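You operate a simulated robot arm through the tools that you are given. There is no shell and no other tool.

Carry out the task below with a simulated robot arm. There is one attempt and no reset: what you move stays moved.

Task
Pack the P-305 and P-618 boxes in the Drosnek carton and shut it.
Fine: the cream boxes; fold both flaps down; leave the third box out. Set down upright: what you pick out.

The check looks at the end state, three seconds after you hand in, the way a careful person would. Anything else that was tipped, shoved, dropped, spilled or broken makes it a failure. Flat cloth is picked up by pressing the open fingertips on it (5 to 10 N) and closing them slowly along it; thin cloth reads only 2 to 8 mm in the jaws.

Robot
A 6-joint arm with a two-finger gripper, fixed in place. Base frame: the origin is at the foot of the arm, x ahead of it, y to its left, z up; the work surface is at about z = 820. Units: mm, rad, N and s.
Its first joint turns from -2.897 to 2.897 rad. Payload 2.45 kg.
The tool frame sits at the grasp point between the pads (the TCP): z along the fingers, y along the line on which they close. The tips reach 20 mm beyond it. The gripper opens to 140 mm. The gripper's body begins 168 mm behind the TCP.
Orientation is that of the tool frame in the base frame, as a unit quaternion [x, y, z, w]. With the fingers straight down and closing along the base's y, the tool's x points along the base's -x, its y along +y and its z along -z.

Tools
- The arm moves only by the tool step_arm. Its argument "motion" is a list that holds one entry, the list of rows, each a list of 6 numbers: the shift along the base's x, y, z in mm, then the turn, a rotation vector about the base's x, y, z in rad. In form: [[[x, y, z, wx, wy, wz], ...]]. A call has 1 to 20 rows; each row is the pose to reach, as a shift and turn from the pose commanded when the call began. "grip" is the finger opening in mm, from 0 to 140, set as the call begins (left out, the last holds). Each row takes 0.2 s and may step no farther than 50 mm and 0.15 rad from the row before; otherwise, or with a gripper value out of range, the whole call is refused. Where a pose cannot be reached the arm comes as near as it can. A force on the tool above 40 N (or 10 N above the force at the start of the call, whichever is more), or a blocked arm, ends the call early, and 0.2 s more pass. The fingers move at their own pace (about 45 mm/s each) and stop on an object; they squeeze with about 30 N. The grip force told is the motor's: it shows also when the fingers shut on nothing. Time passes only in rows, and 0.2 s behind the last, so rows that repeat a pose let the fingers close. The reply holds the time, the measured pose of the TCP, the force on the tool along the base axes, the opening and the grip force, in the units named above and with some noise, with the torque about the TCP (base axes, N m) and any sound that the robot's microphone picked up, and new pictures: "show" is both (left out), scene, wrist or none.
- Cameras (640 x 400 px; columns grow to the right, rows downward): "scene" is fixed at [41.7, -652.1, 1660.9]; the picture's right is [0.77, -0.64, 0.00], its down [-0.32, -0.38, -0.87] and it looks along [0.55, 0.67, -0.50] (base axes); focal length 344 px, centre (320, 200). "wrist" rides on the gripper at [78, 11, -209] in the tool frame; the picture's right is [-0.14, 0.99, 0.00], its down [-0.92, -0.13, -0.37] and it looks along [-0.37, -0.05, 0.93] (tool axes); focal length 280 px, centre (320, 200).
- pixel_to_xyz(camera, pixels): for up to 12 pixels [column, row] of the newest picture of that camera ("zoom" is the newest enlarged one), the place [x, y, z] in the base frame of the surface seen there, good to about 3 mm, but the place of the scene camera against the robot may be out by one fixed shift of up to 12 mm in any direction. The clock stands still meanwhile.
- inspect(camera, box): a new picture of the part [left, top, right, bottom] of that camera's present view, enlarged. The clock stands still meanwhile.
- close_job(): hands the job in; it is judged then, once.

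Leave the gripper open and the arm clear of the work at the hand-in unless told otherwise.

The tools are called after ">>>" as a command line: name --argument value ..., lists and objects as JSON in quotes. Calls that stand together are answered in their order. step_arm: Moves the arm, as the interface text tells. Its arguments: {"type":"object","properties":{"motion":{"type":"array","items":{"type":"array","items":{"type":"array","items":{"type":"number"}}}},"grip":{"type":"number"},"show":{"type":"string","enum":["both","scene","wrist","none"]}},"required":["motion"]} The other tools are called the same way: pixel_to_xyz (camera, pixels) gives the place of the surface under pixels of a picture; inspect (camera, box) takes an enlarged picture of a part of a camera's view; close_job () hands the job in.

At the start:

```text
clock: 0.0
ee_pos: [633.7, 279.6, 1339.5]
ee_rot: [0.0, 1.0, 0.0, 0.0]
contact_force: [0.8, 0.7, 0.2]
wrist_torque: [0.03, -0.01, 0.0]
grip_width: 140.1
finger_force: 0.0
```

scene: 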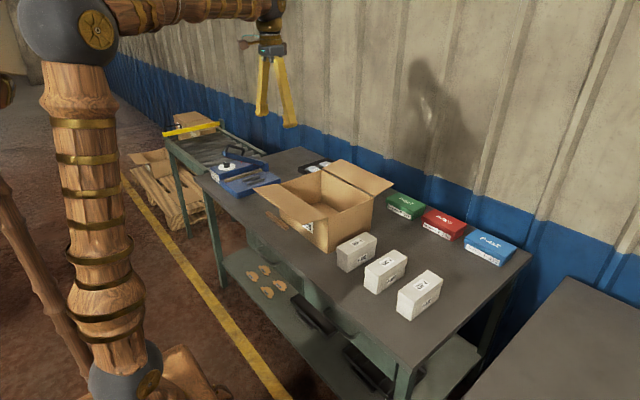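
wrist: 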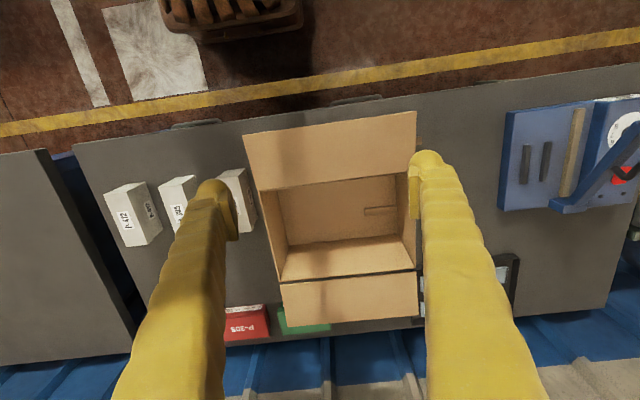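

I see an open carton on the bench, three cream boxes in front of it, and green, red and blue boxes behind. First I'll enlarge the views to read the labels.

>>> inspect --camera "scene" --box '[320, 220, 460, 330]'

>>> inspect --camera "wrist" --box '[90, 150, 290, 275]'

>>> inspect --camera "scene" --box '[240, 150, 410, 260]'

```text
3.64 times, centred on (390, 275) of scene
```

zoom: 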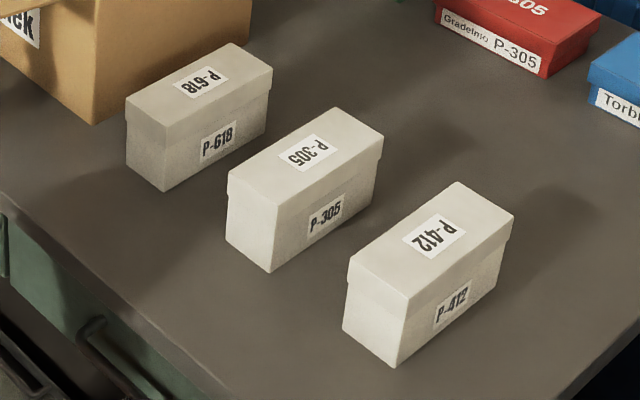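

```text
3.20 times, centred on (190, 212) of wrist
```

zoom: 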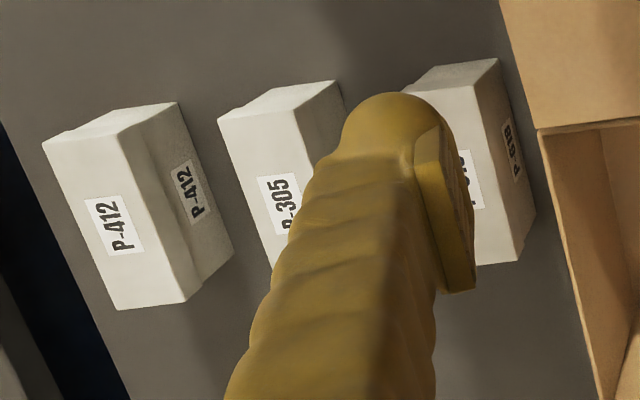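

```text
3.64 times, centred on (325, 205) of scene
```

zoom: 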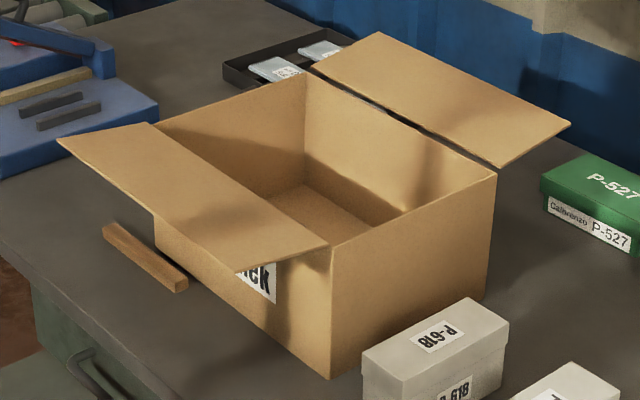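

The labels are clear: P-618 is nearest the carton, P-305 is in the middle and P-412 is the outer box that stays out. Next I'll measure the carton and boxes with the wrist camera and look inside the carton.

>>> inspect --camera "wrist" --box '[235, 100, 435, 325]'

>>> pixel_to_xyz --camera "wrist" --pixels '[[104, 193], [145, 183], [125, 245], [149, 243], [159, 187], [193, 176], [262, 190], [246, 137], [416, 113], [283, 285], [416, 272], [340, 220]]'

>>> pixel_to_xyz --camera "scene" --pixels '[[337, 250], [355, 262], [377, 237], [362, 232], [364, 267], [382, 277], [408, 257], [391, 249], [397, 293], [411, 301], [442, 278], [425, 270]]'

```text
1.78 times, centred on (335, 212) of wrist
```

zoom: 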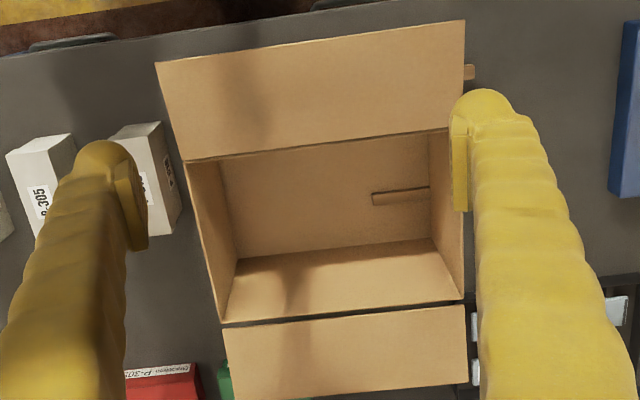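

```text
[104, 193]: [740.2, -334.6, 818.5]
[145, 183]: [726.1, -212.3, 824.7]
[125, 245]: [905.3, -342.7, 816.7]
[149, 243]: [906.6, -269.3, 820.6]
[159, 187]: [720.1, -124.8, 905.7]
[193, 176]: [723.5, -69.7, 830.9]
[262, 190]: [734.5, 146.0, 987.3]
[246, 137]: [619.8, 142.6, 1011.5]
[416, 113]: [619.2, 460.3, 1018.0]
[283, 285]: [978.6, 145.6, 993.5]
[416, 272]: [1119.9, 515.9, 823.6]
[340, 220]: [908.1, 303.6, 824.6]
```

```text
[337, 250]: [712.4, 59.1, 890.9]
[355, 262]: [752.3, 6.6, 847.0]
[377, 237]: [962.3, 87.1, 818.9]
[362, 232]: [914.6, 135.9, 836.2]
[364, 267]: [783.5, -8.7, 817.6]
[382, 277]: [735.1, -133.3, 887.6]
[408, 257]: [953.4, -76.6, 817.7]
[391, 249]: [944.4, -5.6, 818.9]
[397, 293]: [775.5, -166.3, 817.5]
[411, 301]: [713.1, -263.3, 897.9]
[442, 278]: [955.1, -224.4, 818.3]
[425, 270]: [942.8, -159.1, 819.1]
```

There's a stick-like thing inside the carton around wrist (380, 210), and a wooden strip lying in front of it. I'll enlarge both and measure the inside.

>>> inspect --camera "wrist" --box '[340, 180, 420, 230]'

>>> pixel_to_xyz --camera "wrist" --pixels '[[368, 211], [380, 210], [392, 208], [380, 190], [380, 225], [300, 200], [300, 230], [330, 262], [275, 230], [405, 200], [270, 188], [405, 174]]'

>>> inspect --camera "scene" --box '[250, 190, 330, 250]'

```text
8.00 times, centred on (380, 205) of wrist
```

zoom: 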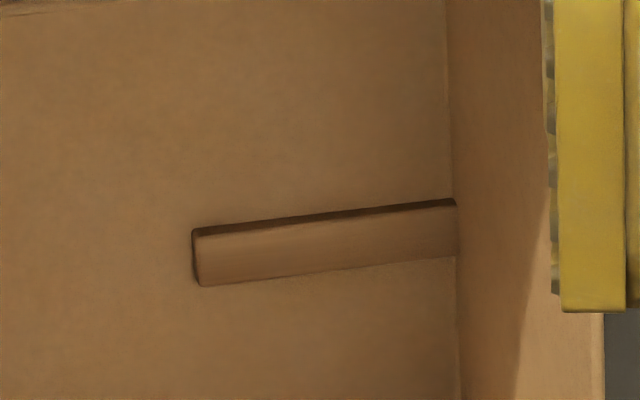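

```text
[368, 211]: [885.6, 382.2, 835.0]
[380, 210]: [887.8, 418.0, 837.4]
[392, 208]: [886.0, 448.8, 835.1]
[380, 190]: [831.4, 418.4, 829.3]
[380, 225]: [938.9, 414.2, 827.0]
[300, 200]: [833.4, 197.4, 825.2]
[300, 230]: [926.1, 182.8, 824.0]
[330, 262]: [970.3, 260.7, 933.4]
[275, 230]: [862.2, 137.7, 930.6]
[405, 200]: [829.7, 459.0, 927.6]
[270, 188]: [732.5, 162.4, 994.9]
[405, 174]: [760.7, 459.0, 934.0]
```

```text
6.67 times, centred on (290, 220) of scene
```

zoom: 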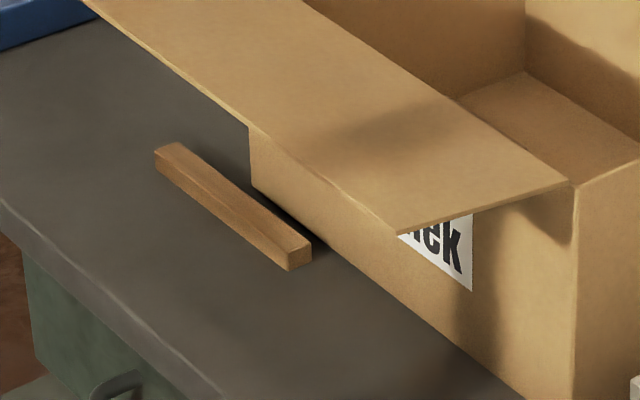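

The interior shows a batten fixed to, or lying on, the floor at x≈886, y≈375–460, about 10 mm high, so I'll keep the boxes clear of it. The interior runs about x 737–975, y 143–460, with the floor at about 825 and the rim at about 990. Now I'll move the arm over the cream boxes to see them from above.

>>> step_arm --motion '[[[0, -45, -15, 0, 0, 0], [0, -90, -35, 0, 0, 0], [0, -135, -55, 0, 0, 0], [0, -180, -75, 0, 0, 0], [0, -225, -95, 0, 0, 0], [0, -270, -115, 0, 0, 0], [0, -310, -135, 0, 0, 0], [0, -345, -150, 0, 0, 0], [0, -345, -150, 0, 0, 0]]]' --grip 140

```text
clock: 2.0
ee_pos: [631.8, -62.5, 1190.3]
ee_rot: [0.0, 1.0, 0.0, 0.001]
contact_force: [0.1, 0.5, -1.1]
wrist_torque: [-0.04, -0.02, -0.04]
grip_width: 139.9
finger_force: 0.0
```

scene: 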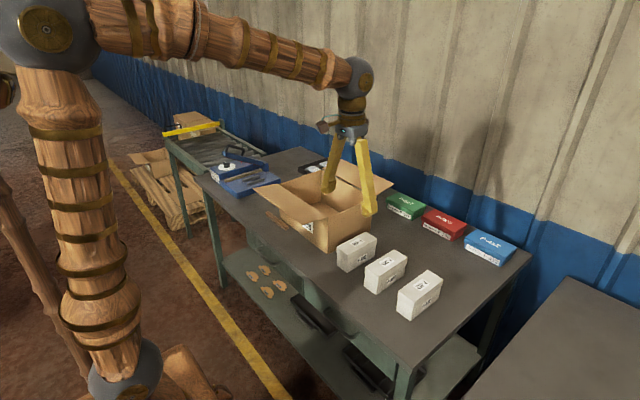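
wrist: 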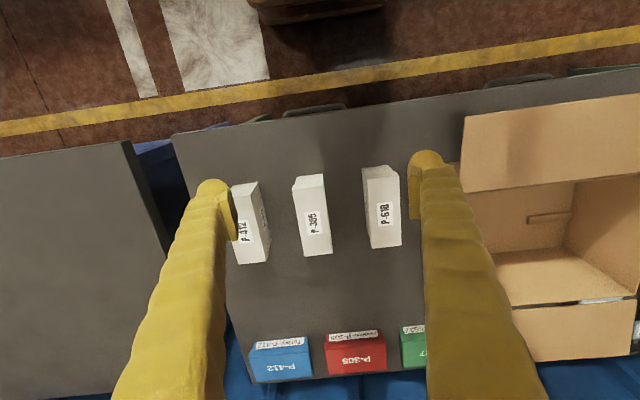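

The three boxes are now in clear view. I'll measure their top corners.

>>> inspect --camera "wrist" --box '[225, 155, 415, 275]'

>>> pixel_to_xyz --camera "wrist" --pixels '[[294, 190], [324, 186], [306, 255], [331, 251], [364, 180], [397, 180], [373, 247], [399, 243], [235, 190], [256, 186], [241, 263], [270, 259]]'

>>> pixel_to_xyz --camera "wrist" --pixels '[[312, 220], [385, 215], [470, 140], [465, 189], [500, 306], [540, 357], [530, 219], [594, 215], [405, 345], [350, 355], [280, 360], [345, 225]]'

```text
3.33 times, centred on (320, 215) of wrist
```

zoom: 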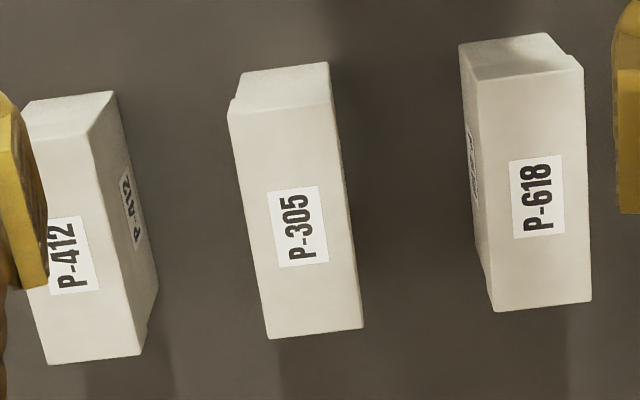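

```text
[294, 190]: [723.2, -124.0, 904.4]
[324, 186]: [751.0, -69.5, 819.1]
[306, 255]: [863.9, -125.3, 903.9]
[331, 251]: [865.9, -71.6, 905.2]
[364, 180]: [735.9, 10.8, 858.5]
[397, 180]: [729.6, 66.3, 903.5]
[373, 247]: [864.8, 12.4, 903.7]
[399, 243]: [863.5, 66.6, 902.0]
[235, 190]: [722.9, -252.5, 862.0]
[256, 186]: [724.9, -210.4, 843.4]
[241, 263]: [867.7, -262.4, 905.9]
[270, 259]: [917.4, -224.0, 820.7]
```

```text
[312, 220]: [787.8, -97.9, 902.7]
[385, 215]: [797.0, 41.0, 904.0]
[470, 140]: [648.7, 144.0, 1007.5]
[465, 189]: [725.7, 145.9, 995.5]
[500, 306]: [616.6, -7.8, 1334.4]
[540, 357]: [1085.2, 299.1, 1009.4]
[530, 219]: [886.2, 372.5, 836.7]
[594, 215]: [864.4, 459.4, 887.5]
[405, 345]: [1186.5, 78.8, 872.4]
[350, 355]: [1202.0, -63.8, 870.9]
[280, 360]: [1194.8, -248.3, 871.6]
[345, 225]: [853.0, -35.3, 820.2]
```

The boxes are axis-aligned, about 142 × 55 × 85 mm, with their tops at z≈904. P-618 is centred near (795, 39) and P-305 near (795, -98). Each has a lid slightly wider than its body, so I'll find the lid's lower edge and grip below it.

>>> inspect --camera "scene" --box '[330, 228, 410, 298]'

```text
5.71 times, centred on (370, 263) of scene
```

zoom: 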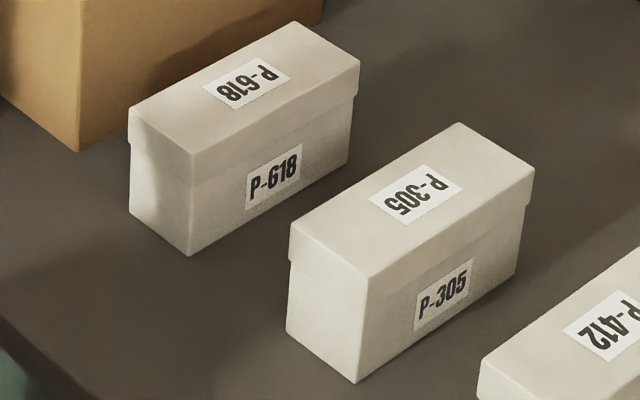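

>>> pixel_to_xyz --camera "zoom" --pixels '[[192, 160], [192, 186], [192, 200], [192, 245], [366, 280], [366, 310], [364, 330], [359, 372], [350, 95], [348, 104], [440, 250], [440, 300]]'

```text
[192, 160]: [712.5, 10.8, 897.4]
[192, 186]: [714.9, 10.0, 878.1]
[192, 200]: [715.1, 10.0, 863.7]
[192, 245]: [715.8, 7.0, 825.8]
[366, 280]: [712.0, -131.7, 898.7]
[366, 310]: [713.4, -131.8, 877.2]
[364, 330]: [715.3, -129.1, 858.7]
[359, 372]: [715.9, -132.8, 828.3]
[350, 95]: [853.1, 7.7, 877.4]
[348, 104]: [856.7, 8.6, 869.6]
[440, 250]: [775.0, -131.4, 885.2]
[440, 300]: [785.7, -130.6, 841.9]
```

The lid's lower edge is at about z≈873, so gripping the body with the TCP near z≈843 keeps the pads below it. The scene camera reads about (-10, -6) mm off against the wrist camera. I'll move above P-618 at (795, 39), with the opening at 110.

>>> step_arm --motion '[[[40, 26, 0, 0, 0, 0], [80, 52, 0, 0, 0, 0], [120, 78, 0, 0, 0, 0], [161.3, 104.4, 0, 0, 0, 0], [161.3, 104.4, -45, 0, 0, 0], [161.3, 104.4, -90, 0, 0, 0], [161.3, 104.4, -135, 0, 0, 0], [161.3, 104.4, -180, 0, 0, 0], [161.3, 104.4, -225, 0, 0, 0], [161.3, 104.4, -225, 0, 0, 0]]]' --grip 110

```text
clock: 4.2
ee_pos: [793.3, 40.5, 961.9]
ee_rot: [0.0, 1.0, 0.001, 0.0]
contact_force: [-0.1, -0.5, 0.2]
wrist_torque: [0.01, 0.02, 0.01]
grip_width: 110.1
finger_force: 0.1
```

scene: 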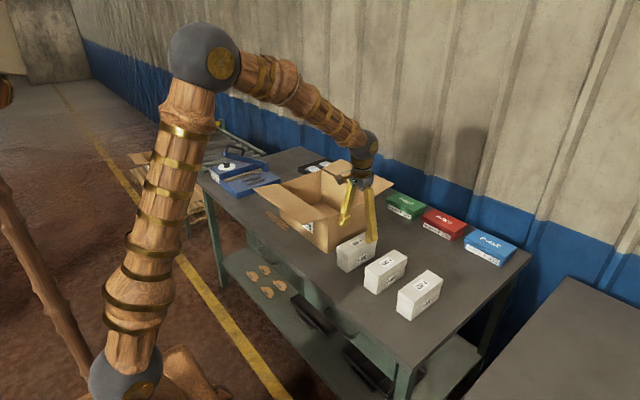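
wrist: 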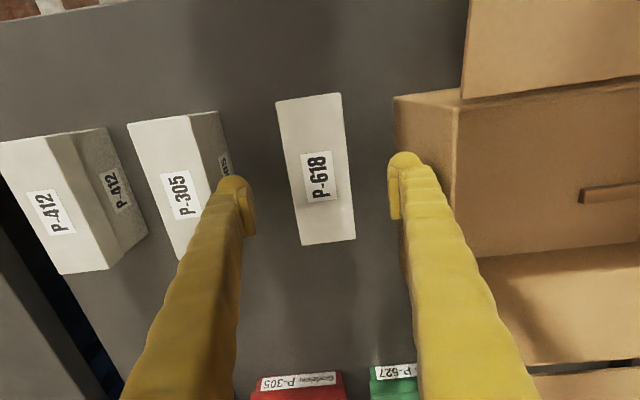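

P-618 is between the fingers. I'll re-measure it and the carton wall from this closer view before going down.

>>> pixel_to_xyz --camera "wrist" --pixels '[[280, 106], [338, 96], [304, 241], [352, 235], [292, 175], [344, 168], [318, 130], [405, 110], [420, 280], [390, 150], [233, 195], [250, 240]]'

```text
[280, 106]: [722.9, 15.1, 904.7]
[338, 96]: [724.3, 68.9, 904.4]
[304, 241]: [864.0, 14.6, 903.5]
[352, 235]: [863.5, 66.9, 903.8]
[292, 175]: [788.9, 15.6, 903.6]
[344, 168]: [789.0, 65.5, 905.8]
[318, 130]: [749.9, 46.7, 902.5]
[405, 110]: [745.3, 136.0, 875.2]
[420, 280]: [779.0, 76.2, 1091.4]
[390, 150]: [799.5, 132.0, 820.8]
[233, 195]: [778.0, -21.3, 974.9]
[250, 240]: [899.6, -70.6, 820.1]
```

The box centre is (794, 41), which matches the TCP. I'll lower to z≈843 with the fingers still open.

>>> step_arm --motion '[[[0, 0, -40, 0, 0, 0], [0, 0, -75, 0, 0, 0], [0, 0, -100, 0, 0, 0], [0, 0, -115, 0, 0, 0], [0, 0, -121, 0, 0, 0], [0, 0, -121, 0, 0, 0]]]' --grip 110

```text
clock: 5.6
ee_pos: [794.3, 39.3, 842.9]
ee_rot: [0.0, 1.0, 0.0, 0.0]
contact_force: [0.0, -0.5, 0.5]
wrist_torque: [-0.02, 0.02, -0.03]
grip_width: 109.9
finger_force: 0.1
```

scene: 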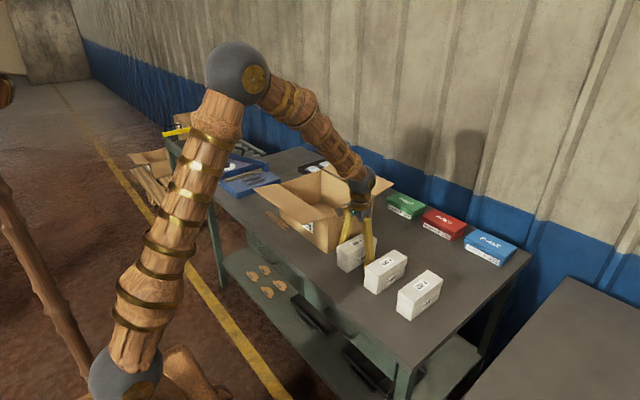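
wrist: 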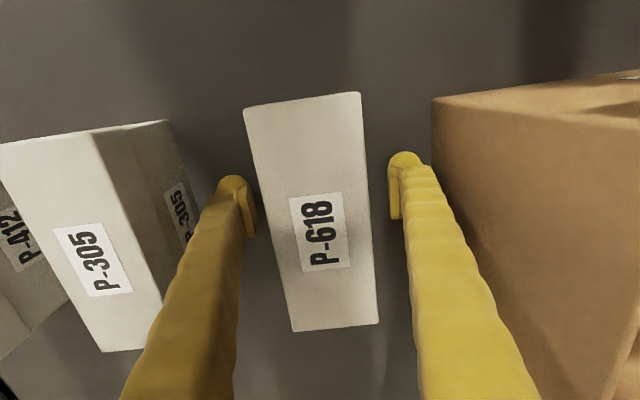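

The fingers straddle P-618 low on its body with no contact, so I'll close on it now.

>>> step_arm --motion '[[[0, 0, 0, 0, 0, 0], [0, 0, 0, 0, 0, 0], [0, 0, 0, 0, 0, 0], [0, 0, 0, 0, 0, 0], [0, 0, 0, 0, 0, 0], [0, 0, 0, 0, 0, 0]]]' --grip 30

```text
clock: 7.0
ee_pos: [794.4, 39.4, 842.9]
ee_rot: [0.0, 1.0, 0.0, 0.001]
contact_force: [-0.3, 1.4, 1.1]
wrist_torque: [-0.04, 0.02, 0.03]
grip_width: 59.0
finger_force: 30.0
```

scene: 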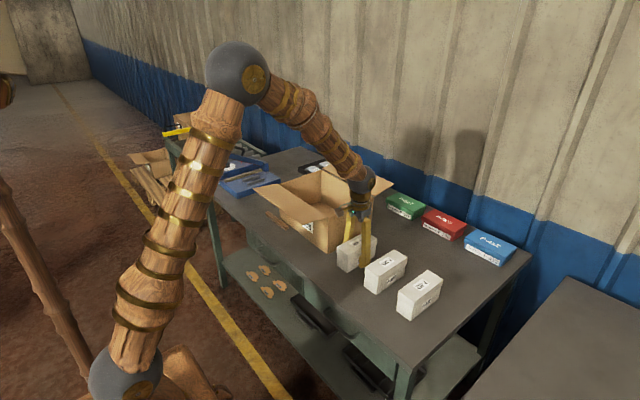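
wrist: 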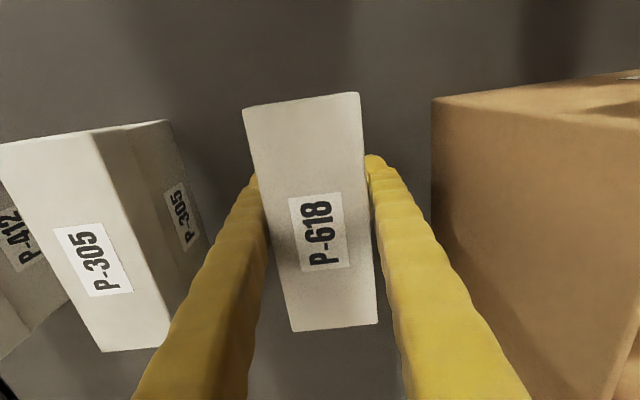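

The fingers stopped at 59 mm with 30 N, so the grip is holding. I'll lift slowly and check the weight.

>>> step_arm --motion '[[[0, 0, 6, 0, 0, 0], [0, 0, 15, 0, 0, 0], [0, 0, 25, 0, 0, 0], [0, 0, 35, 0, 0, 0], [0, 0, 35, 0, 0, 0]]]' --grip 30

```text
clock: 8.2
ee_pos: [794.2, 39.2, 878.8]
ee_rot: [0.0, 1.0, 0.0, 0.0]
contact_force: [0.1, -0.6, -3.7]
wrist_torque: [-0.02, -0.02, -0.01]
grip_width: 58.9
finger_force: 30.1
```

scene: 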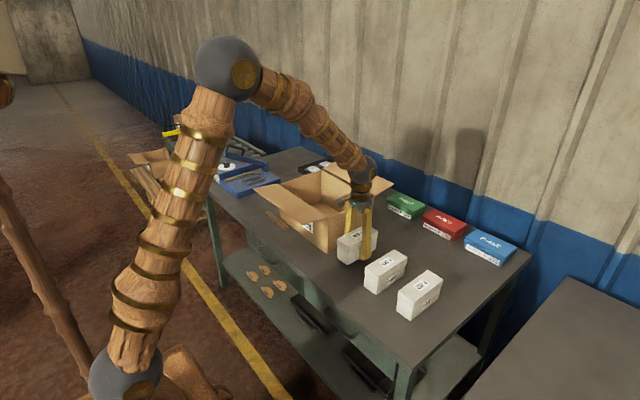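
wrist: 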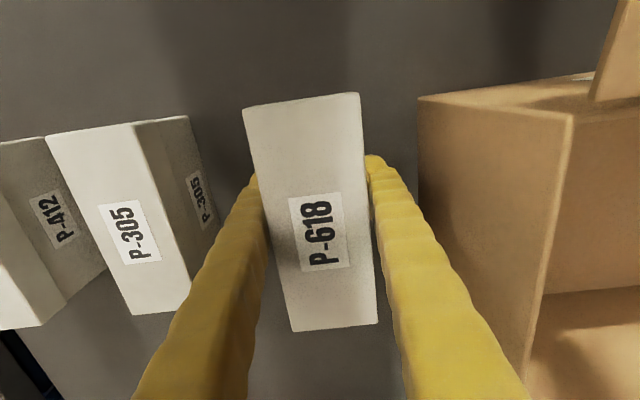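

The box lifted cleanly at about 4 N. I'll raise it well above the rim, then carry it over to (840, 300) in the carton.

>>> step_arm --motion '[[[0, 0, 40, 0, 0, 0], [0, 0, 80, 0, 0, 0], [0, 0, 120, 0, 0, 0], [0, 0, 160, 0, 0, 0], [0, 0, 195, 0, 0, 0], [8, 40, 195, 0, 0, 0], [16, 80, 195, 0, 0, 0], [24, 120, 195, 0, 0, 0], [32, 160, 195, 0, 0, 0], [40, 200, 195, 0, 0, 0], [45, 235, 195, 0, 0, 0], [45, 258, 195, 0, 0, 0], [45, 263, 195, 0, 0, 0], [45, 263, 195, 0, 0, 0]]]' --grip 30

```text
clock: 11.2
ee_pos: [839.3, 302.1, 1072.9]
ee_rot: [0.0, 1.0, 0.0, -0.001]
contact_force: [-1.0, 0.5, -3.4]
wrist_torque: [0.0, 0.04, 0.01]
grip_width: 59.2
finger_force: 29.7
```

scene: 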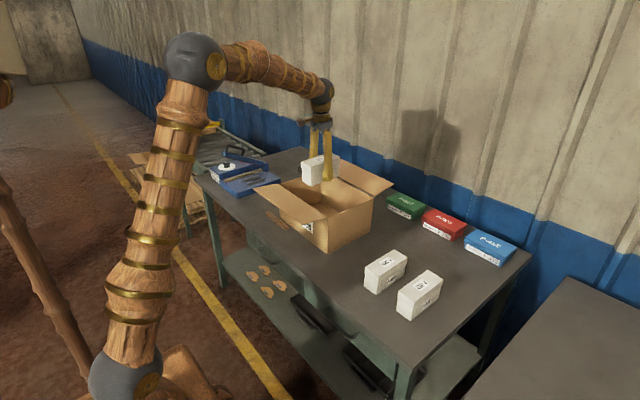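
wrist: 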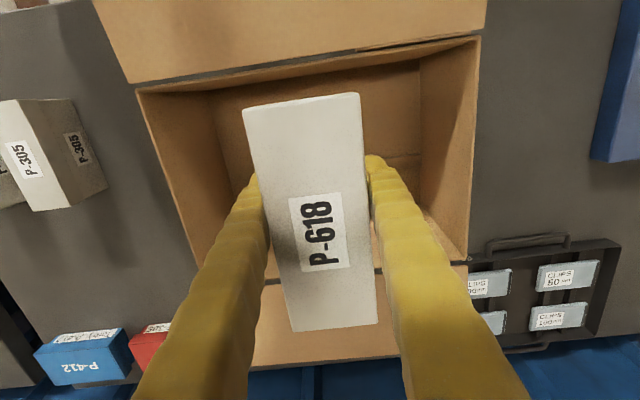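

P-618 hangs level over the carton opening. I'll measure the rim from here to confirm clearance before lowering.

>>> pixel_to_xyz --camera "wrist" --pixels '[[137, 92], [200, 88], [480, 38], [190, 240], [205, 270], [465, 258], [250, 283], [455, 265], [215, 150], [440, 100], [250, 366], [380, 355]]'

```text
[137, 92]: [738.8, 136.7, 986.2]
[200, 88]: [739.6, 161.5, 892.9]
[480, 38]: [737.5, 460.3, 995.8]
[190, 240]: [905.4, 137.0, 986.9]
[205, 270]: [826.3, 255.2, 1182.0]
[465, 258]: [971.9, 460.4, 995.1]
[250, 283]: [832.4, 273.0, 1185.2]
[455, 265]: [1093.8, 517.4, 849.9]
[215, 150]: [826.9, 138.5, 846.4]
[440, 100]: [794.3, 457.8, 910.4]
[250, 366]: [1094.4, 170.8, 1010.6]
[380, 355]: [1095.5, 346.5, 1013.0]
```

The interior is x 737–973, y 138–460, and the box fits with room all round. I'll lower it to just above the floor, with the last part slower.

>>> step_arm --motion '[[[0, 0, -40, 0, 0, 0], [0, 0, -80, 0, 0, 0], [0, 0, -120, 0, 0, 0], [0, 0, -155, 0, 0, 0], [0, 0, -185, 0, 0, 0], [0, 0, -205, 0, 0, 0], [0, 0, -215, 0, 0, 0], [0, 0, -219, 0, 0, 0], [0, 0, -219, 0, 0, 0]]]' --grip 30

```text
clock: 13.2
ee_pos: [840.4, 303.7, 853.6]
ee_rot: [0.0, 1.0, 0.0, 0.0]
contact_force: [-0.2, -0.2, -2.7]
wrist_torque: [-0.03, 0.01, 0.01]
grip_width: 58.9
finger_force: 29.9
```

scene: 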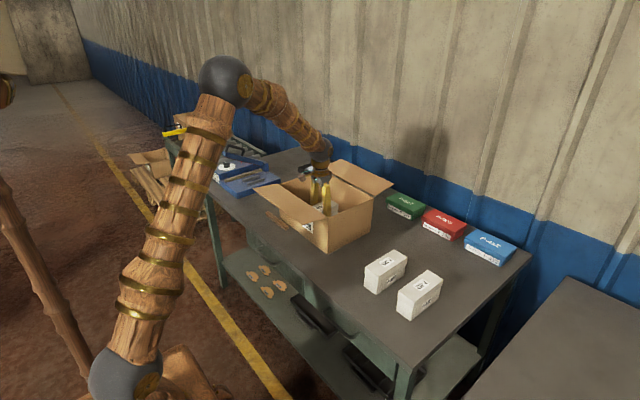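
wrist: 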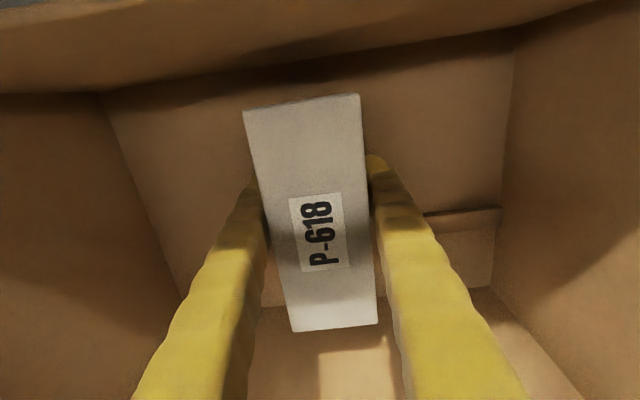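

The box is a few millimetres above the floor and still hanging free. I'll lower it 1–2 mm at a time until the floor takes the weight.

>>> step_arm --motion '[[[0, 0, -1.5, 0, 0, 0], [0, 0, -3, 0, 0, 0], [0, 0, -4.5, 0, 0, 0], [0, 0, -4.5, 0, 0, 0]]]' --grip 30 --show "none"

```text
clock: 14.2
ee_pos: [839.3, 303.2, 850.6]
ee_rot: [0.001, 1.0, -0.001, 0.0]
contact_force: [-1.2, 0.2, -0.1]
wrist_torque: [0.06, 0.28, 0.07]
grip_width: 59.2
finger_force: 30.1
```

The floor is starting to take the weight, with vertical force near 0. I'll go down 1 mm more and check that it turns positive.

>>> step_arm --motion '[[[0, 0, -0.7, 0, 0, 0], [0, 0, -1.4, 0, 0, 0], [0, 0, -1.4, 0, 0, 0]]]' --grip 30 --show "none"

```text
clock: 15.0
ee_pos: [839.9, 303.7, 848.7]
ee_rot: [0.0, 1.0, 0.0, 0.001]
contact_force: [-3.6, 0.8, 18.9]
wrist_torque: [0.61, -0.17, 0.03]
grip_width: 59.1
finger_force: 30.3
```

It's firmly on the floor, with +19 N. I'll relieve 1 mm of that and open the fingers to 78.

>>> step_arm --motion '[[[0, 0, 1, 0, 0, 0], [0, 0, 1, 0, 0, 0], [0, 0, 1, 0, 0, 0], [0, 0, 1, 0, 0, 0]]]' --grip 78

```text
clock: 16.0
ee_pos: [840.2, 301.8, 849.1]
ee_rot: [0.0, 1.0, 0.0, 0.0]
contact_force: [0.3, 0.0, -0.6]
wrist_torque: [0.02, 0.0, 0.02]
grip_width: 77.9
finger_force: 0.0
```

scene: 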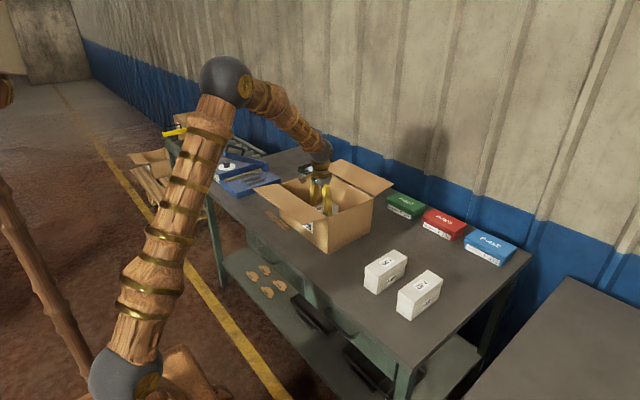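
wrist: 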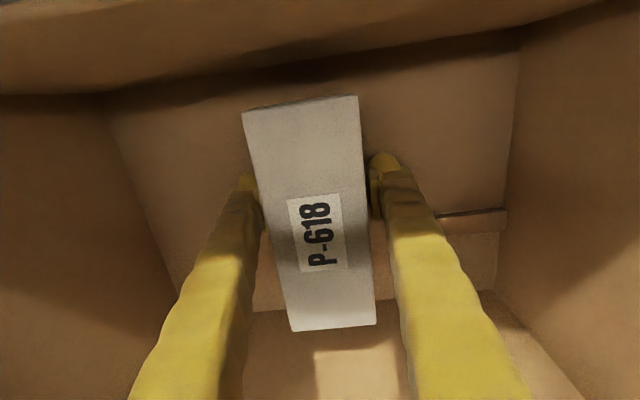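

P-618 is released and standing flat. I'll raise the fingers straight up and look.

>>> step_arm --motion '[[[0, 0, 15, 0, 0, 0], [0, 0, 45, 0, 0, 0], [0, 0, 85, 0, 0, 0], [0, 0, 125, 0, 0, 0], [0, 0, 165, 0, 0, 0], [0, 0, 205, 0, 0, 0], [0, 0, 245, 0, 0, 0], [0, 0, 245, 0, 0, 0]]]' --grip 78

```text
clock: 17.8
ee_pos: [838.3, 302.3, 1096.6]
ee_rot: [-0.001, 1.0, -0.001, 0.0]
contact_force: [-0.3, -0.8, -0.2]
wrist_torque: [0.02, 0.02, 0.01]
grip_width: 78.0
finger_force: 0.0
```

scene: 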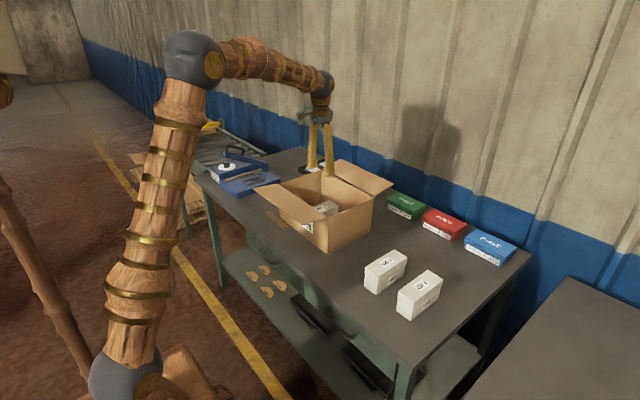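
wrist: 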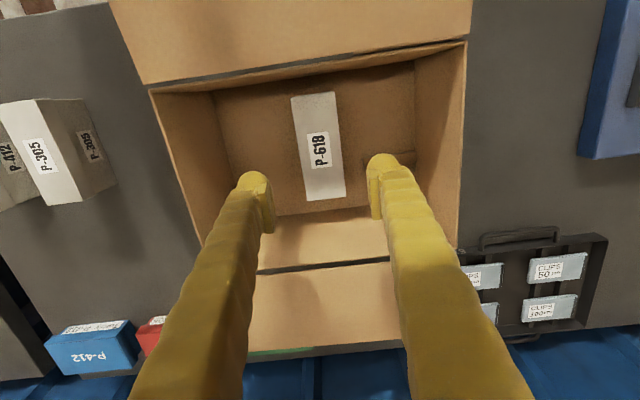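

P-618 stands upright in the carton. Next I'll move above P-305 at (795, -98) and open to 110.

>>> step_arm --motion '[[[-5, -45, 0, 0, 0, 0], [-10, -90, 0, 0, 0, 0], [-15, -135, 0, 0, 0, 0], [-20, -180, 0, 0, 0, 0], [-25, -225, 0, 0, 0, 0], [-30, -270, 0, 0, 0, 0], [-35, -315, 0, 0, 0, 0], [-40, -360, 0, 0, 0, 0], [-46, -400, 0, 0, 0, 0], [-46, -400, -45, 0, 0, 0], [-46, -400, -90, 0, 0, 0], [-46, -400, -130, 0, 0, 0], [-46, -400, -130, 0, 0, 0]]]' --grip 110

```text
clock: 20.6
ee_pos: [794.7, -96.6, 963.3]
ee_rot: [0.0, 1.0, 0.0, 0.0]
contact_force: [0.3, 0.1, 0.0]
wrist_torque: [0.03, 0.0, -0.02]
grip_width: 109.8
finger_force: 0.1
```

scene: 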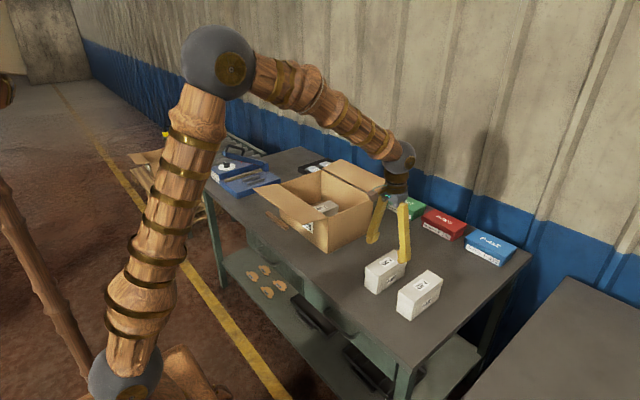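
wrist: 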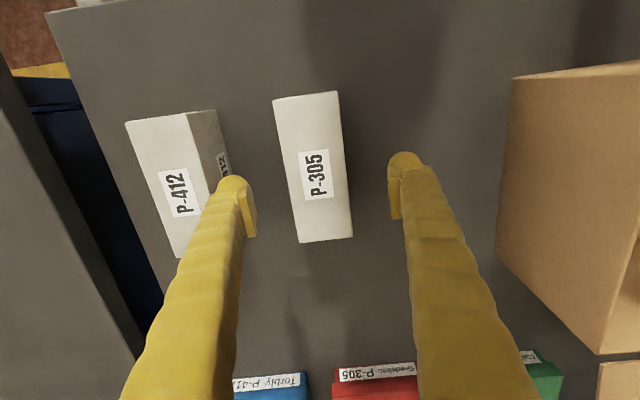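

P-305 is between the fingers. I'll measure its edges and the nearest face of P-412 to be sure the fingers clear it.

>>> pixel_to_xyz --camera "wrist" --pixels '[[277, 103], [335, 95], [301, 238], [350, 234], [289, 170], [341, 165], [190, 120], [207, 180], [215, 135], [210, 112]]'

```text
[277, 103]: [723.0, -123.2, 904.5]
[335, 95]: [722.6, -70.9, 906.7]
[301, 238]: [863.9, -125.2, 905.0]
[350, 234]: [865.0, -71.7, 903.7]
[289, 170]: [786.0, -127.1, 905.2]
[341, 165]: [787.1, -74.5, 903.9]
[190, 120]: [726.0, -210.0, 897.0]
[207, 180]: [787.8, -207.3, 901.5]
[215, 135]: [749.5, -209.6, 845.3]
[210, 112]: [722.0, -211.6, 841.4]
```

P-305's centre is (794, -98) and P-412's face at y≈-208 is 40 mm away from the finger. I'll lower to z≈843.

>>> step_arm --motion '[[[0, 0, -40, 0, 0, 0], [0, 0, -75, 0, 0, 0], [0, 0, -100, 0, 0, 0], [0, 0, -115, 0, 0, 0], [0, 0, -121, 0, 0, 0], [0, 0, -121, 0, 0, 0]]]' --grip 110 --show "wrist"

```text
clock: 22.0
ee_pos: [792.9, -95.9, 842.9]
ee_rot: [0.0, 1.0, 0.001, 0.0]
contact_force: [0.5, -0.2, -0.5]
wrist_torque: [-0.01, -0.03, 0.02]
grip_width: 110.1
finger_force: 0.1
```

wrist: 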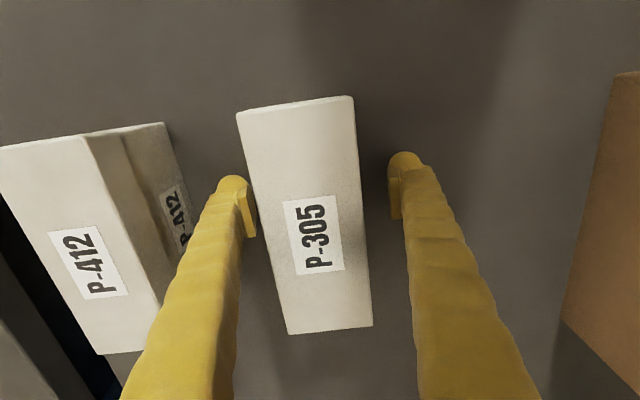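

The box sits about 2 mm to the left of centre. I'll shift -2 mm in y and close.

>>> step_arm --motion '[[[0, -2, 0, 0, 0, 0], [0, -2, 0, 0, 0, 0], [0, -2, 0, 0, 0, 0], [0, -2, 0, 0, 0, 0], [0, -2, 0, 0, 0, 0], [0, -2, 0, 0, 0, 0]]]' --grip 30 --show "wrist"

```text
clock: 23.4
ee_pos: [793.8, -98.6, 842.2]
ee_rot: [0.0, 1.0, 0.0, 0.0]
contact_force: [0.6, -1.9, 2.7]
wrist_torque: [0.03, 0.0, 0.0]
grip_width: 59.0
finger_force: 29.6
```

wrist: 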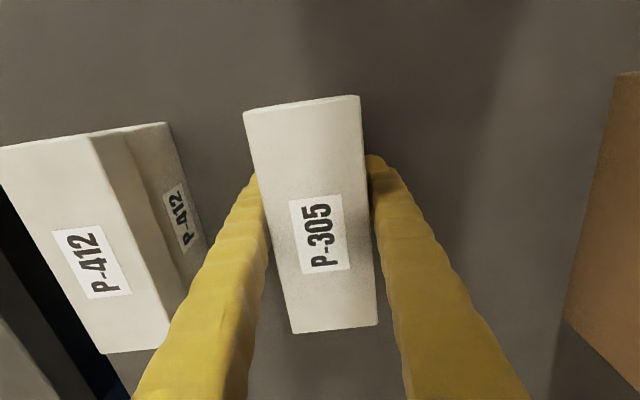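

Gripped at 59 mm and 30 N. I'll lift gently, raise above the rim and carry it to (840, 206).

>>> step_arm --motion '[[[0, 0, 6, 0, 0, 0], [0, 0, 18, 0, 0, 0], [0, 0, 40, 0, 0, 0], [0, 0, 80, 0, 0, 0], [0, 0, 120, 0, 0, 0], [0, 0, 160, 0, 0, 0], [0, 0, 200, 0, 0, 0], [0, 0, 230, 0, 0, 0], [6, 40, 230, 0, 0, 0], [12, 80, 230, 0, 0, 0], [18, 120, 230, 0, 0, 0], [24, 160, 230, 0, 0, 0], [30, 200, 230, 0, 0, 0], [36, 240, 230, 0, 0, 0], [42, 280, 230, 0, 0, 0], [46, 300, 230, 0, 0, 0], [46, 306, 230, 0, 0, 0], [46, 306, 230, 0, 0, 0]]]' --grip 30

```text
clock: 27.2
ee_pos: [839.7, 207.8, 1073.7]
ee_rot: [0.0, 1.0, 0.0, 0.0]
contact_force: [0.5, 0.7, -3.6]
wrist_torque: [0.01, 0.01, -0.02]
grip_width: 59.0
finger_force: 29.8
```

scene: 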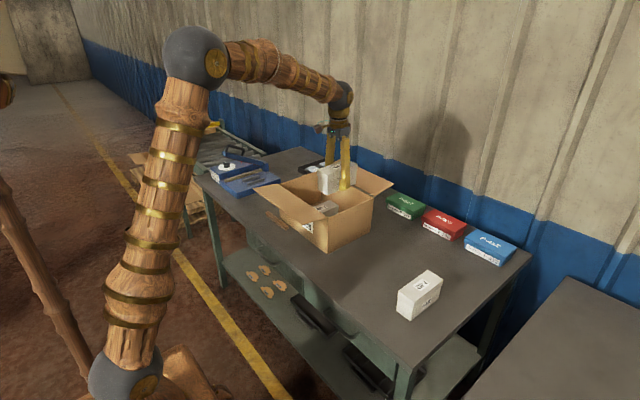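
wrist: 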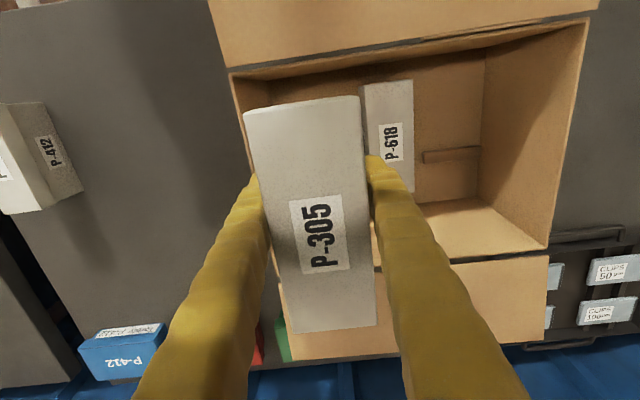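

P-305 is level over the carton's -y half. I'll check P-618's left edge and the carton wall positions for clearance.

>>> pixel_to_xyz --camera "wrist" --pixels '[[366, 90], [411, 84], [368, 120], [395, 110], [412, 180], [236, 90], [232, 72], [260, 100]]'

```text
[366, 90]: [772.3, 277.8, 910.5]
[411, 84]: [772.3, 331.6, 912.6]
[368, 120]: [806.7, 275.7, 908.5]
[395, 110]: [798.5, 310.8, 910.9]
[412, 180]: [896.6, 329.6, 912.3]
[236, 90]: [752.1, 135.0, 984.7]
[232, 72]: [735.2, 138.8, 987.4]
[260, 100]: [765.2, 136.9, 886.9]
```

P-618's left edge is at y≈275 and the wall is at y≈138, so centring at 206 leaves 15 mm for the fingers on each side. I'll lower it.

>>> step_arm --motion '[[[0, 0, -40, 0, 0, 0], [0, 0, -80, 0, 0, 0], [0, 0, -120, 0, 0, 0], [0, 0, -155, 0, 0, 0], [0, 0, -185, 0, 0, 0], [0, 0, -205, 0, 0, 0], [0, 0, -215, 0, 0, 0], [0, 0, -220, 0, 0, 0], [0, 0, -220, 0, 0, 0]]]' --grip 30

```text
clock: 29.2
ee_pos: [837.6, 206.4, 853.9]
ee_rot: [0.0, 1.0, 0.0, 0.0]
contact_force: [-0.4, 0.5, -4.3]
wrist_torque: [-0.02, -0.01, -0.02]
grip_width: 59.0
finger_force: 30.4
```

scene: 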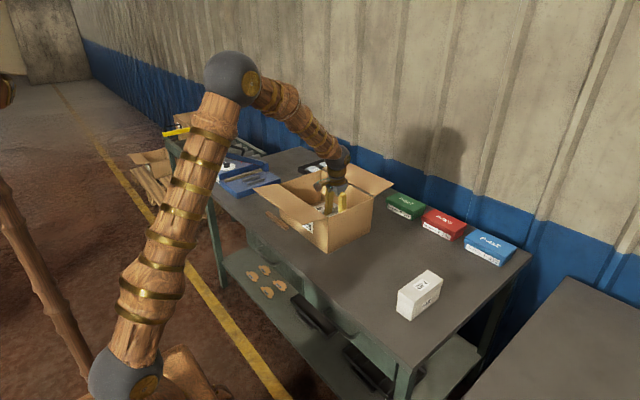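
wrist: 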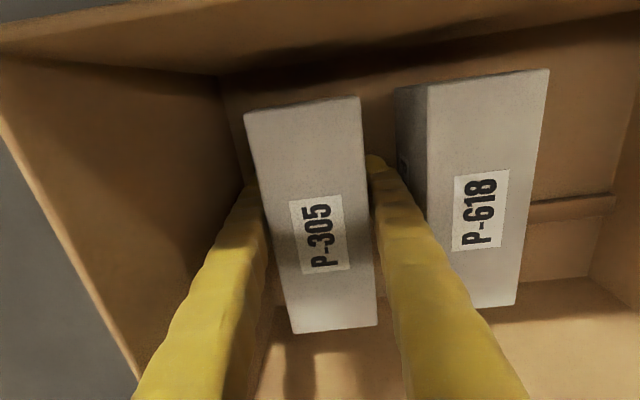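

It's just above the floor and clear of the wall and P-618. I'll make fine steps down until contact.

>>> step_arm --motion '[[[0, 0, -1.5, 0, 0, 0], [0, 0, -3, 0, 0, 0], [0, 0, -4, 0, 0, 0], [0, 0, -5, 0, 0, 0], [0, 0, -5, 0, 0, 0]]]' --grip 30 --show "none"

```text
clock: 30.4
ee_pos: [838.2, 206.9, 848.5]
ee_rot: [0.0, 1.0, -0.001, 0.0]
contact_force: [0.3, 0.5, -4.7]
wrist_torque: [-0.01, 0.03, -0.02]
grip_width: 58.9
finger_force: 29.9
```

It's still hanging free at z≈848.5. This box was gripped about 1 mm higher on its body, so I'll continue down slowly.

>>> step_arm --motion '[[[0, 0, -0.8, 0, 0, 0], [0, 0, -1.6, 0, 0, 0], [0, 0, -1.6, 0, 0, 0]]]' --grip 30 --show "none"

```text
clock: 31.2
ee_pos: [839.0, 207.3, 847.6]
ee_rot: [0.0, 1.0, 0.0, 0.002]
contact_force: [4.9, 0.7, 14.0]
wrist_torque: [0.5, 0.91, -0.22]
grip_width: 58.7
finger_force: 30.3
```

The box is on the floor, with +14 N. I'll ease up 0.8 mm and open to 78.

>>> step_arm --motion '[[[0, 0, 0.8, 0, 0, 0], [0, 0, 0.8, 0, 0, 0], [0, 0, 0.8, 0, 0, 0], [0, 0, 0.8, 0, 0, 0]]]' --grip 78 --show "wrist"

```text
clock: 32.2
ee_pos: [838.8, 206.6, 848.3]
ee_rot: [0.0, 1.0, 0.0, 0.0]
contact_force: [0.6, -0.4, -0.3]
wrist_torque: [0.01, 0.0, 0.04]
grip_width: 78.1
finger_force: 0.0
```

wrist: 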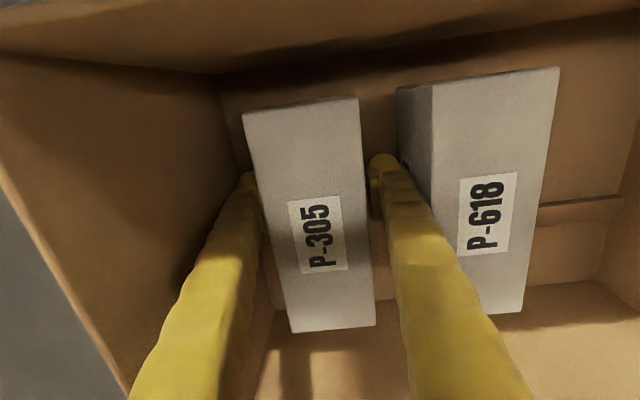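

P-305 is released and standing flat. I'll raise straight up well clear of the carton.

>>> step_arm --motion '[[[0, 0, 15, 0, 0, 0], [0, 0, 45, 0, 0, 0], [0, 0, 85, 0, 0, 0], [0, 0, 125, 0, 0, 0], [0, 0, 165, 0, 0, 0], [0, 0, 205, 0, 0, 0], [0, 0, 245, 0, 0, 0], [-30, 20, 280, 0, 0, 0], [-60, 50, 310, 0, 0, 0], [-90, 70, 340, 0, 0, 0], [-120, 94, 350, 0, 0, 0], [-120, 94, 350, 0, 0, 0]]]' --grip 78

```text
refused: row 8 steps farther than a row can; nothing moved
```

The combined step in row 8 was just over 50 mm, so I'll send it again with smaller steps.

>>> step_arm --motion '[[[0, 0, 15, 0, 0, 0], [0, 0, 45, 0, 0, 0], [0, 0, 85, 0, 0, 0], [0, 0, 125, 0, 0, 0], [0, 0, 165, 0, 0, 0], [0, 0, 205, 0, 0, 0], [0, 0, 245, 0, 0, 0], [-25, 15, 275, 0, 0, 0], [-50, 35, 305, 0, 0, 0], [-75, 55, 335, 0, 0, 0], [-100, 75, 350, 0, 0, 0], [-120, 94, 350, 0, 0, 0], [-120, 94, 350, 0, 0, 0]]]' --grip 78

```text
clock: 35.0
ee_pos: [717.9, 299.8, 1197.8]
ee_rot: [0.0, 1.0, 0.0, 0.0]
contact_force: [-0.8, 0.4, -0.2]
wrist_torque: [-0.03, 0.03, 0.02]
grip_width: 78.1
finger_force: 0.1
```

scene: 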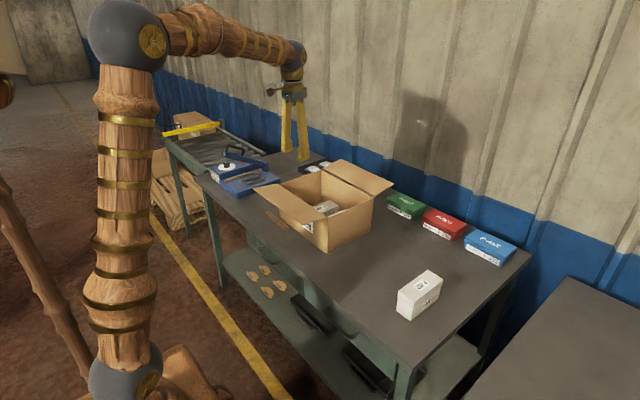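
wrist: 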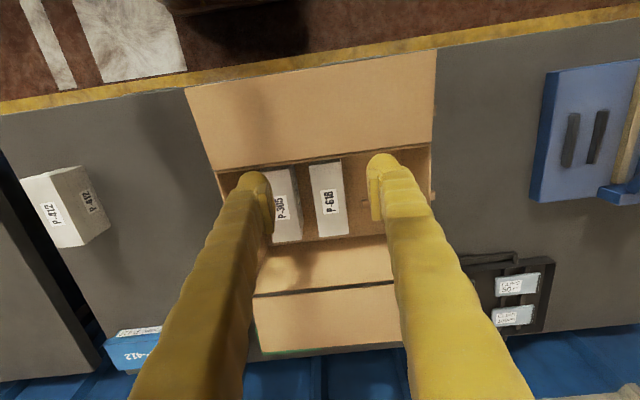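

Both boxes stand upright in the carton and P-412 is untouched. Next come the flaps. The front flap runs from its hinge at (737, 990) to a free edge at about (620, 1013), and the back flap from (975, 990) to (1095, 1011).

For the front flap I'll tilt the closed fingers forward, slide them under its free edge and fold it over. First I'll pull back to x≈560 and tilt 1.2 rad.

>>> step_arm --motion '[[[-25, 8, 0, 0, 0, 0], [-55, 16, 0, 0, -0.12, 0], [-85, 24, 0, 0, -0.25, 0], [-115, 32, 0, 0, -0.38, 0], [-140, 40, 0, 0, -0.51, 0], [-160, 50, 0, 0, -0.64, 0], [-160, 50, 0, 0, -0.78, 0], [-160, 50, 0, 0, -0.92, 0], [-160, 50, 0, 0, -1.06, 0], [-160, 50, 0, 0, -1.2, 0], [-160, 50, 0, 0, -1.2, 0]]]' --grip 0

```text
clock: 37.4
ee_pos: [558.7, 351.0, 1198.7]
ee_rot: [0.0, 0.825, 0.001, 0.566]
contact_force: [-0.5, -0.9, 0.5]
wrist_torque: [-0.01, -0.03, 0.01]
grip_width: 0.0
finger_force: 29.8
```

scene: 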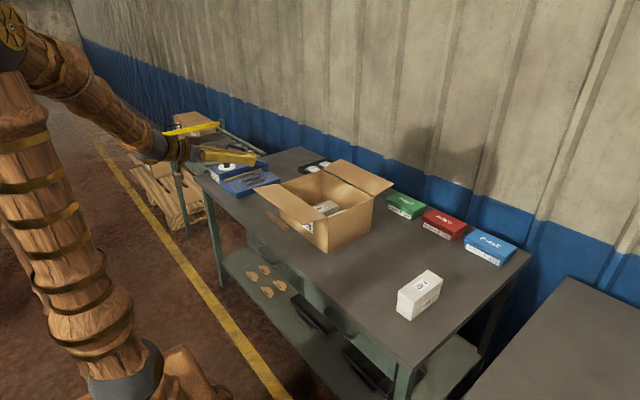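
wrist: 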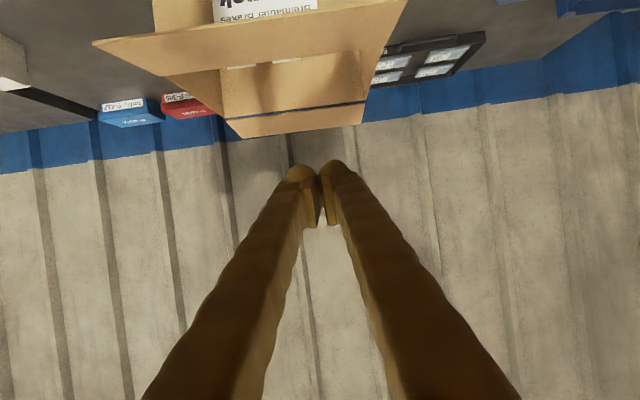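

The tilt was reached and the tips are at x≈577, in front of the flap's free edge. I'll read the carton label from this view and measure the flap edge.

>>> inspect --camera "wrist" --box '[150, 0, 410, 140]'

>>> pixel_to_xyz --camera "wrist" --pixels '[[100, 45], [200, 32], [300, 18], [395, 3], [160, 70], [380, 42], [250, 132], [330, 122], [250, 30], [235, 128], [360, 110], [290, 110]]'

```text
2.46 times, centred on (280, 70) of wrist
```

zoom: 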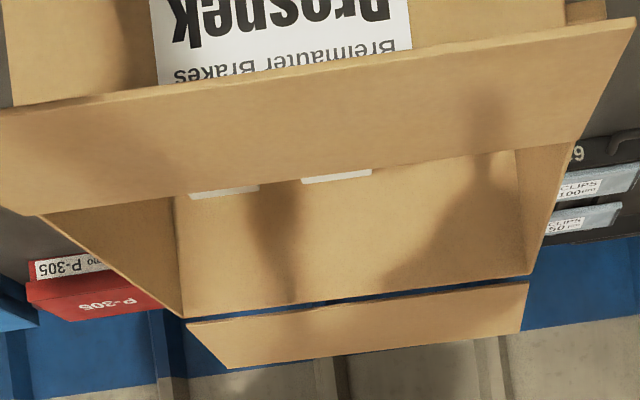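

```text
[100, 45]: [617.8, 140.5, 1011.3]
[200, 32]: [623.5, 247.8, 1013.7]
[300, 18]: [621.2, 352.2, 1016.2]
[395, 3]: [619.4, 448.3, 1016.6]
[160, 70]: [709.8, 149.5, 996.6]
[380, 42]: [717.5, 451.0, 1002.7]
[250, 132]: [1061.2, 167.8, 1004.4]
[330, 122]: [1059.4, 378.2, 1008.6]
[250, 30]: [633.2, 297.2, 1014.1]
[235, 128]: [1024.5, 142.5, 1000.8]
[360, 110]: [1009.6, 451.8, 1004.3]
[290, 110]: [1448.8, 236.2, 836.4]
```

The label confirms this is the Drosnek carton. The free edge is at x≈618, z≈1013. I'll lower the tilted fingers in front of it to z≈957.

>>> step_arm --motion '[[[0, 0, -45, 0, 0, 0], [0, 0, -90, 0, 0, 0], [0, 0, -135, 0, 0, 0], [0, 0, -180, 0, 0, 0], [0, 0, -220, 0, 0, 0], [0, 0, -241, 0, 0, 0], [0, 0, -241, 0, 0, 0]]]' --grip 0

```text
clock: 39.0
ee_pos: [572.3, 371.3, 962.2]
ee_rot: [0.002, 0.826, -0.002, 0.564]
contact_force: [-0.8, -0.6, 0.1]
wrist_torque: [-0.04, -0.02, 0.02]
grip_width: 0.0
finger_force: 29.7
out of reach, approached as far as the arm can: row 5, 6, 7
```

scene: 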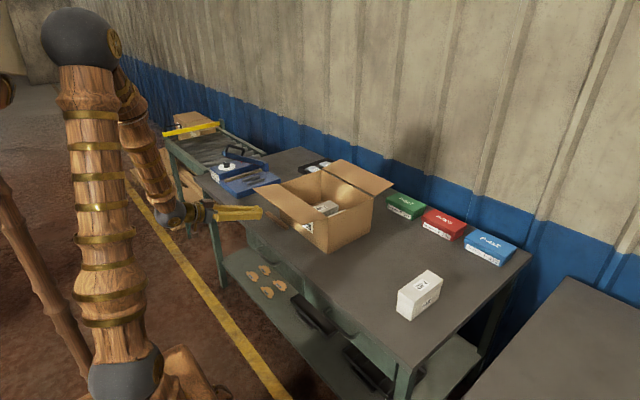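
wrist: 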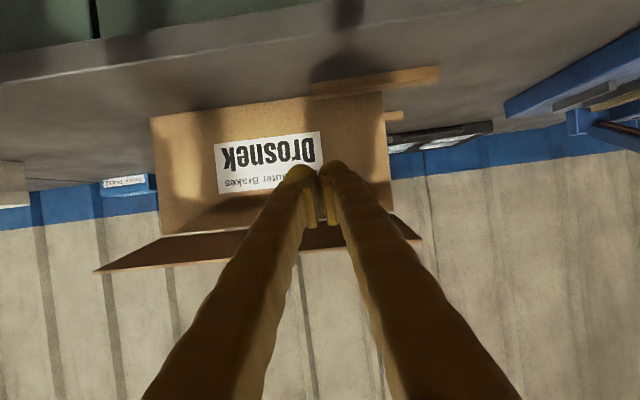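

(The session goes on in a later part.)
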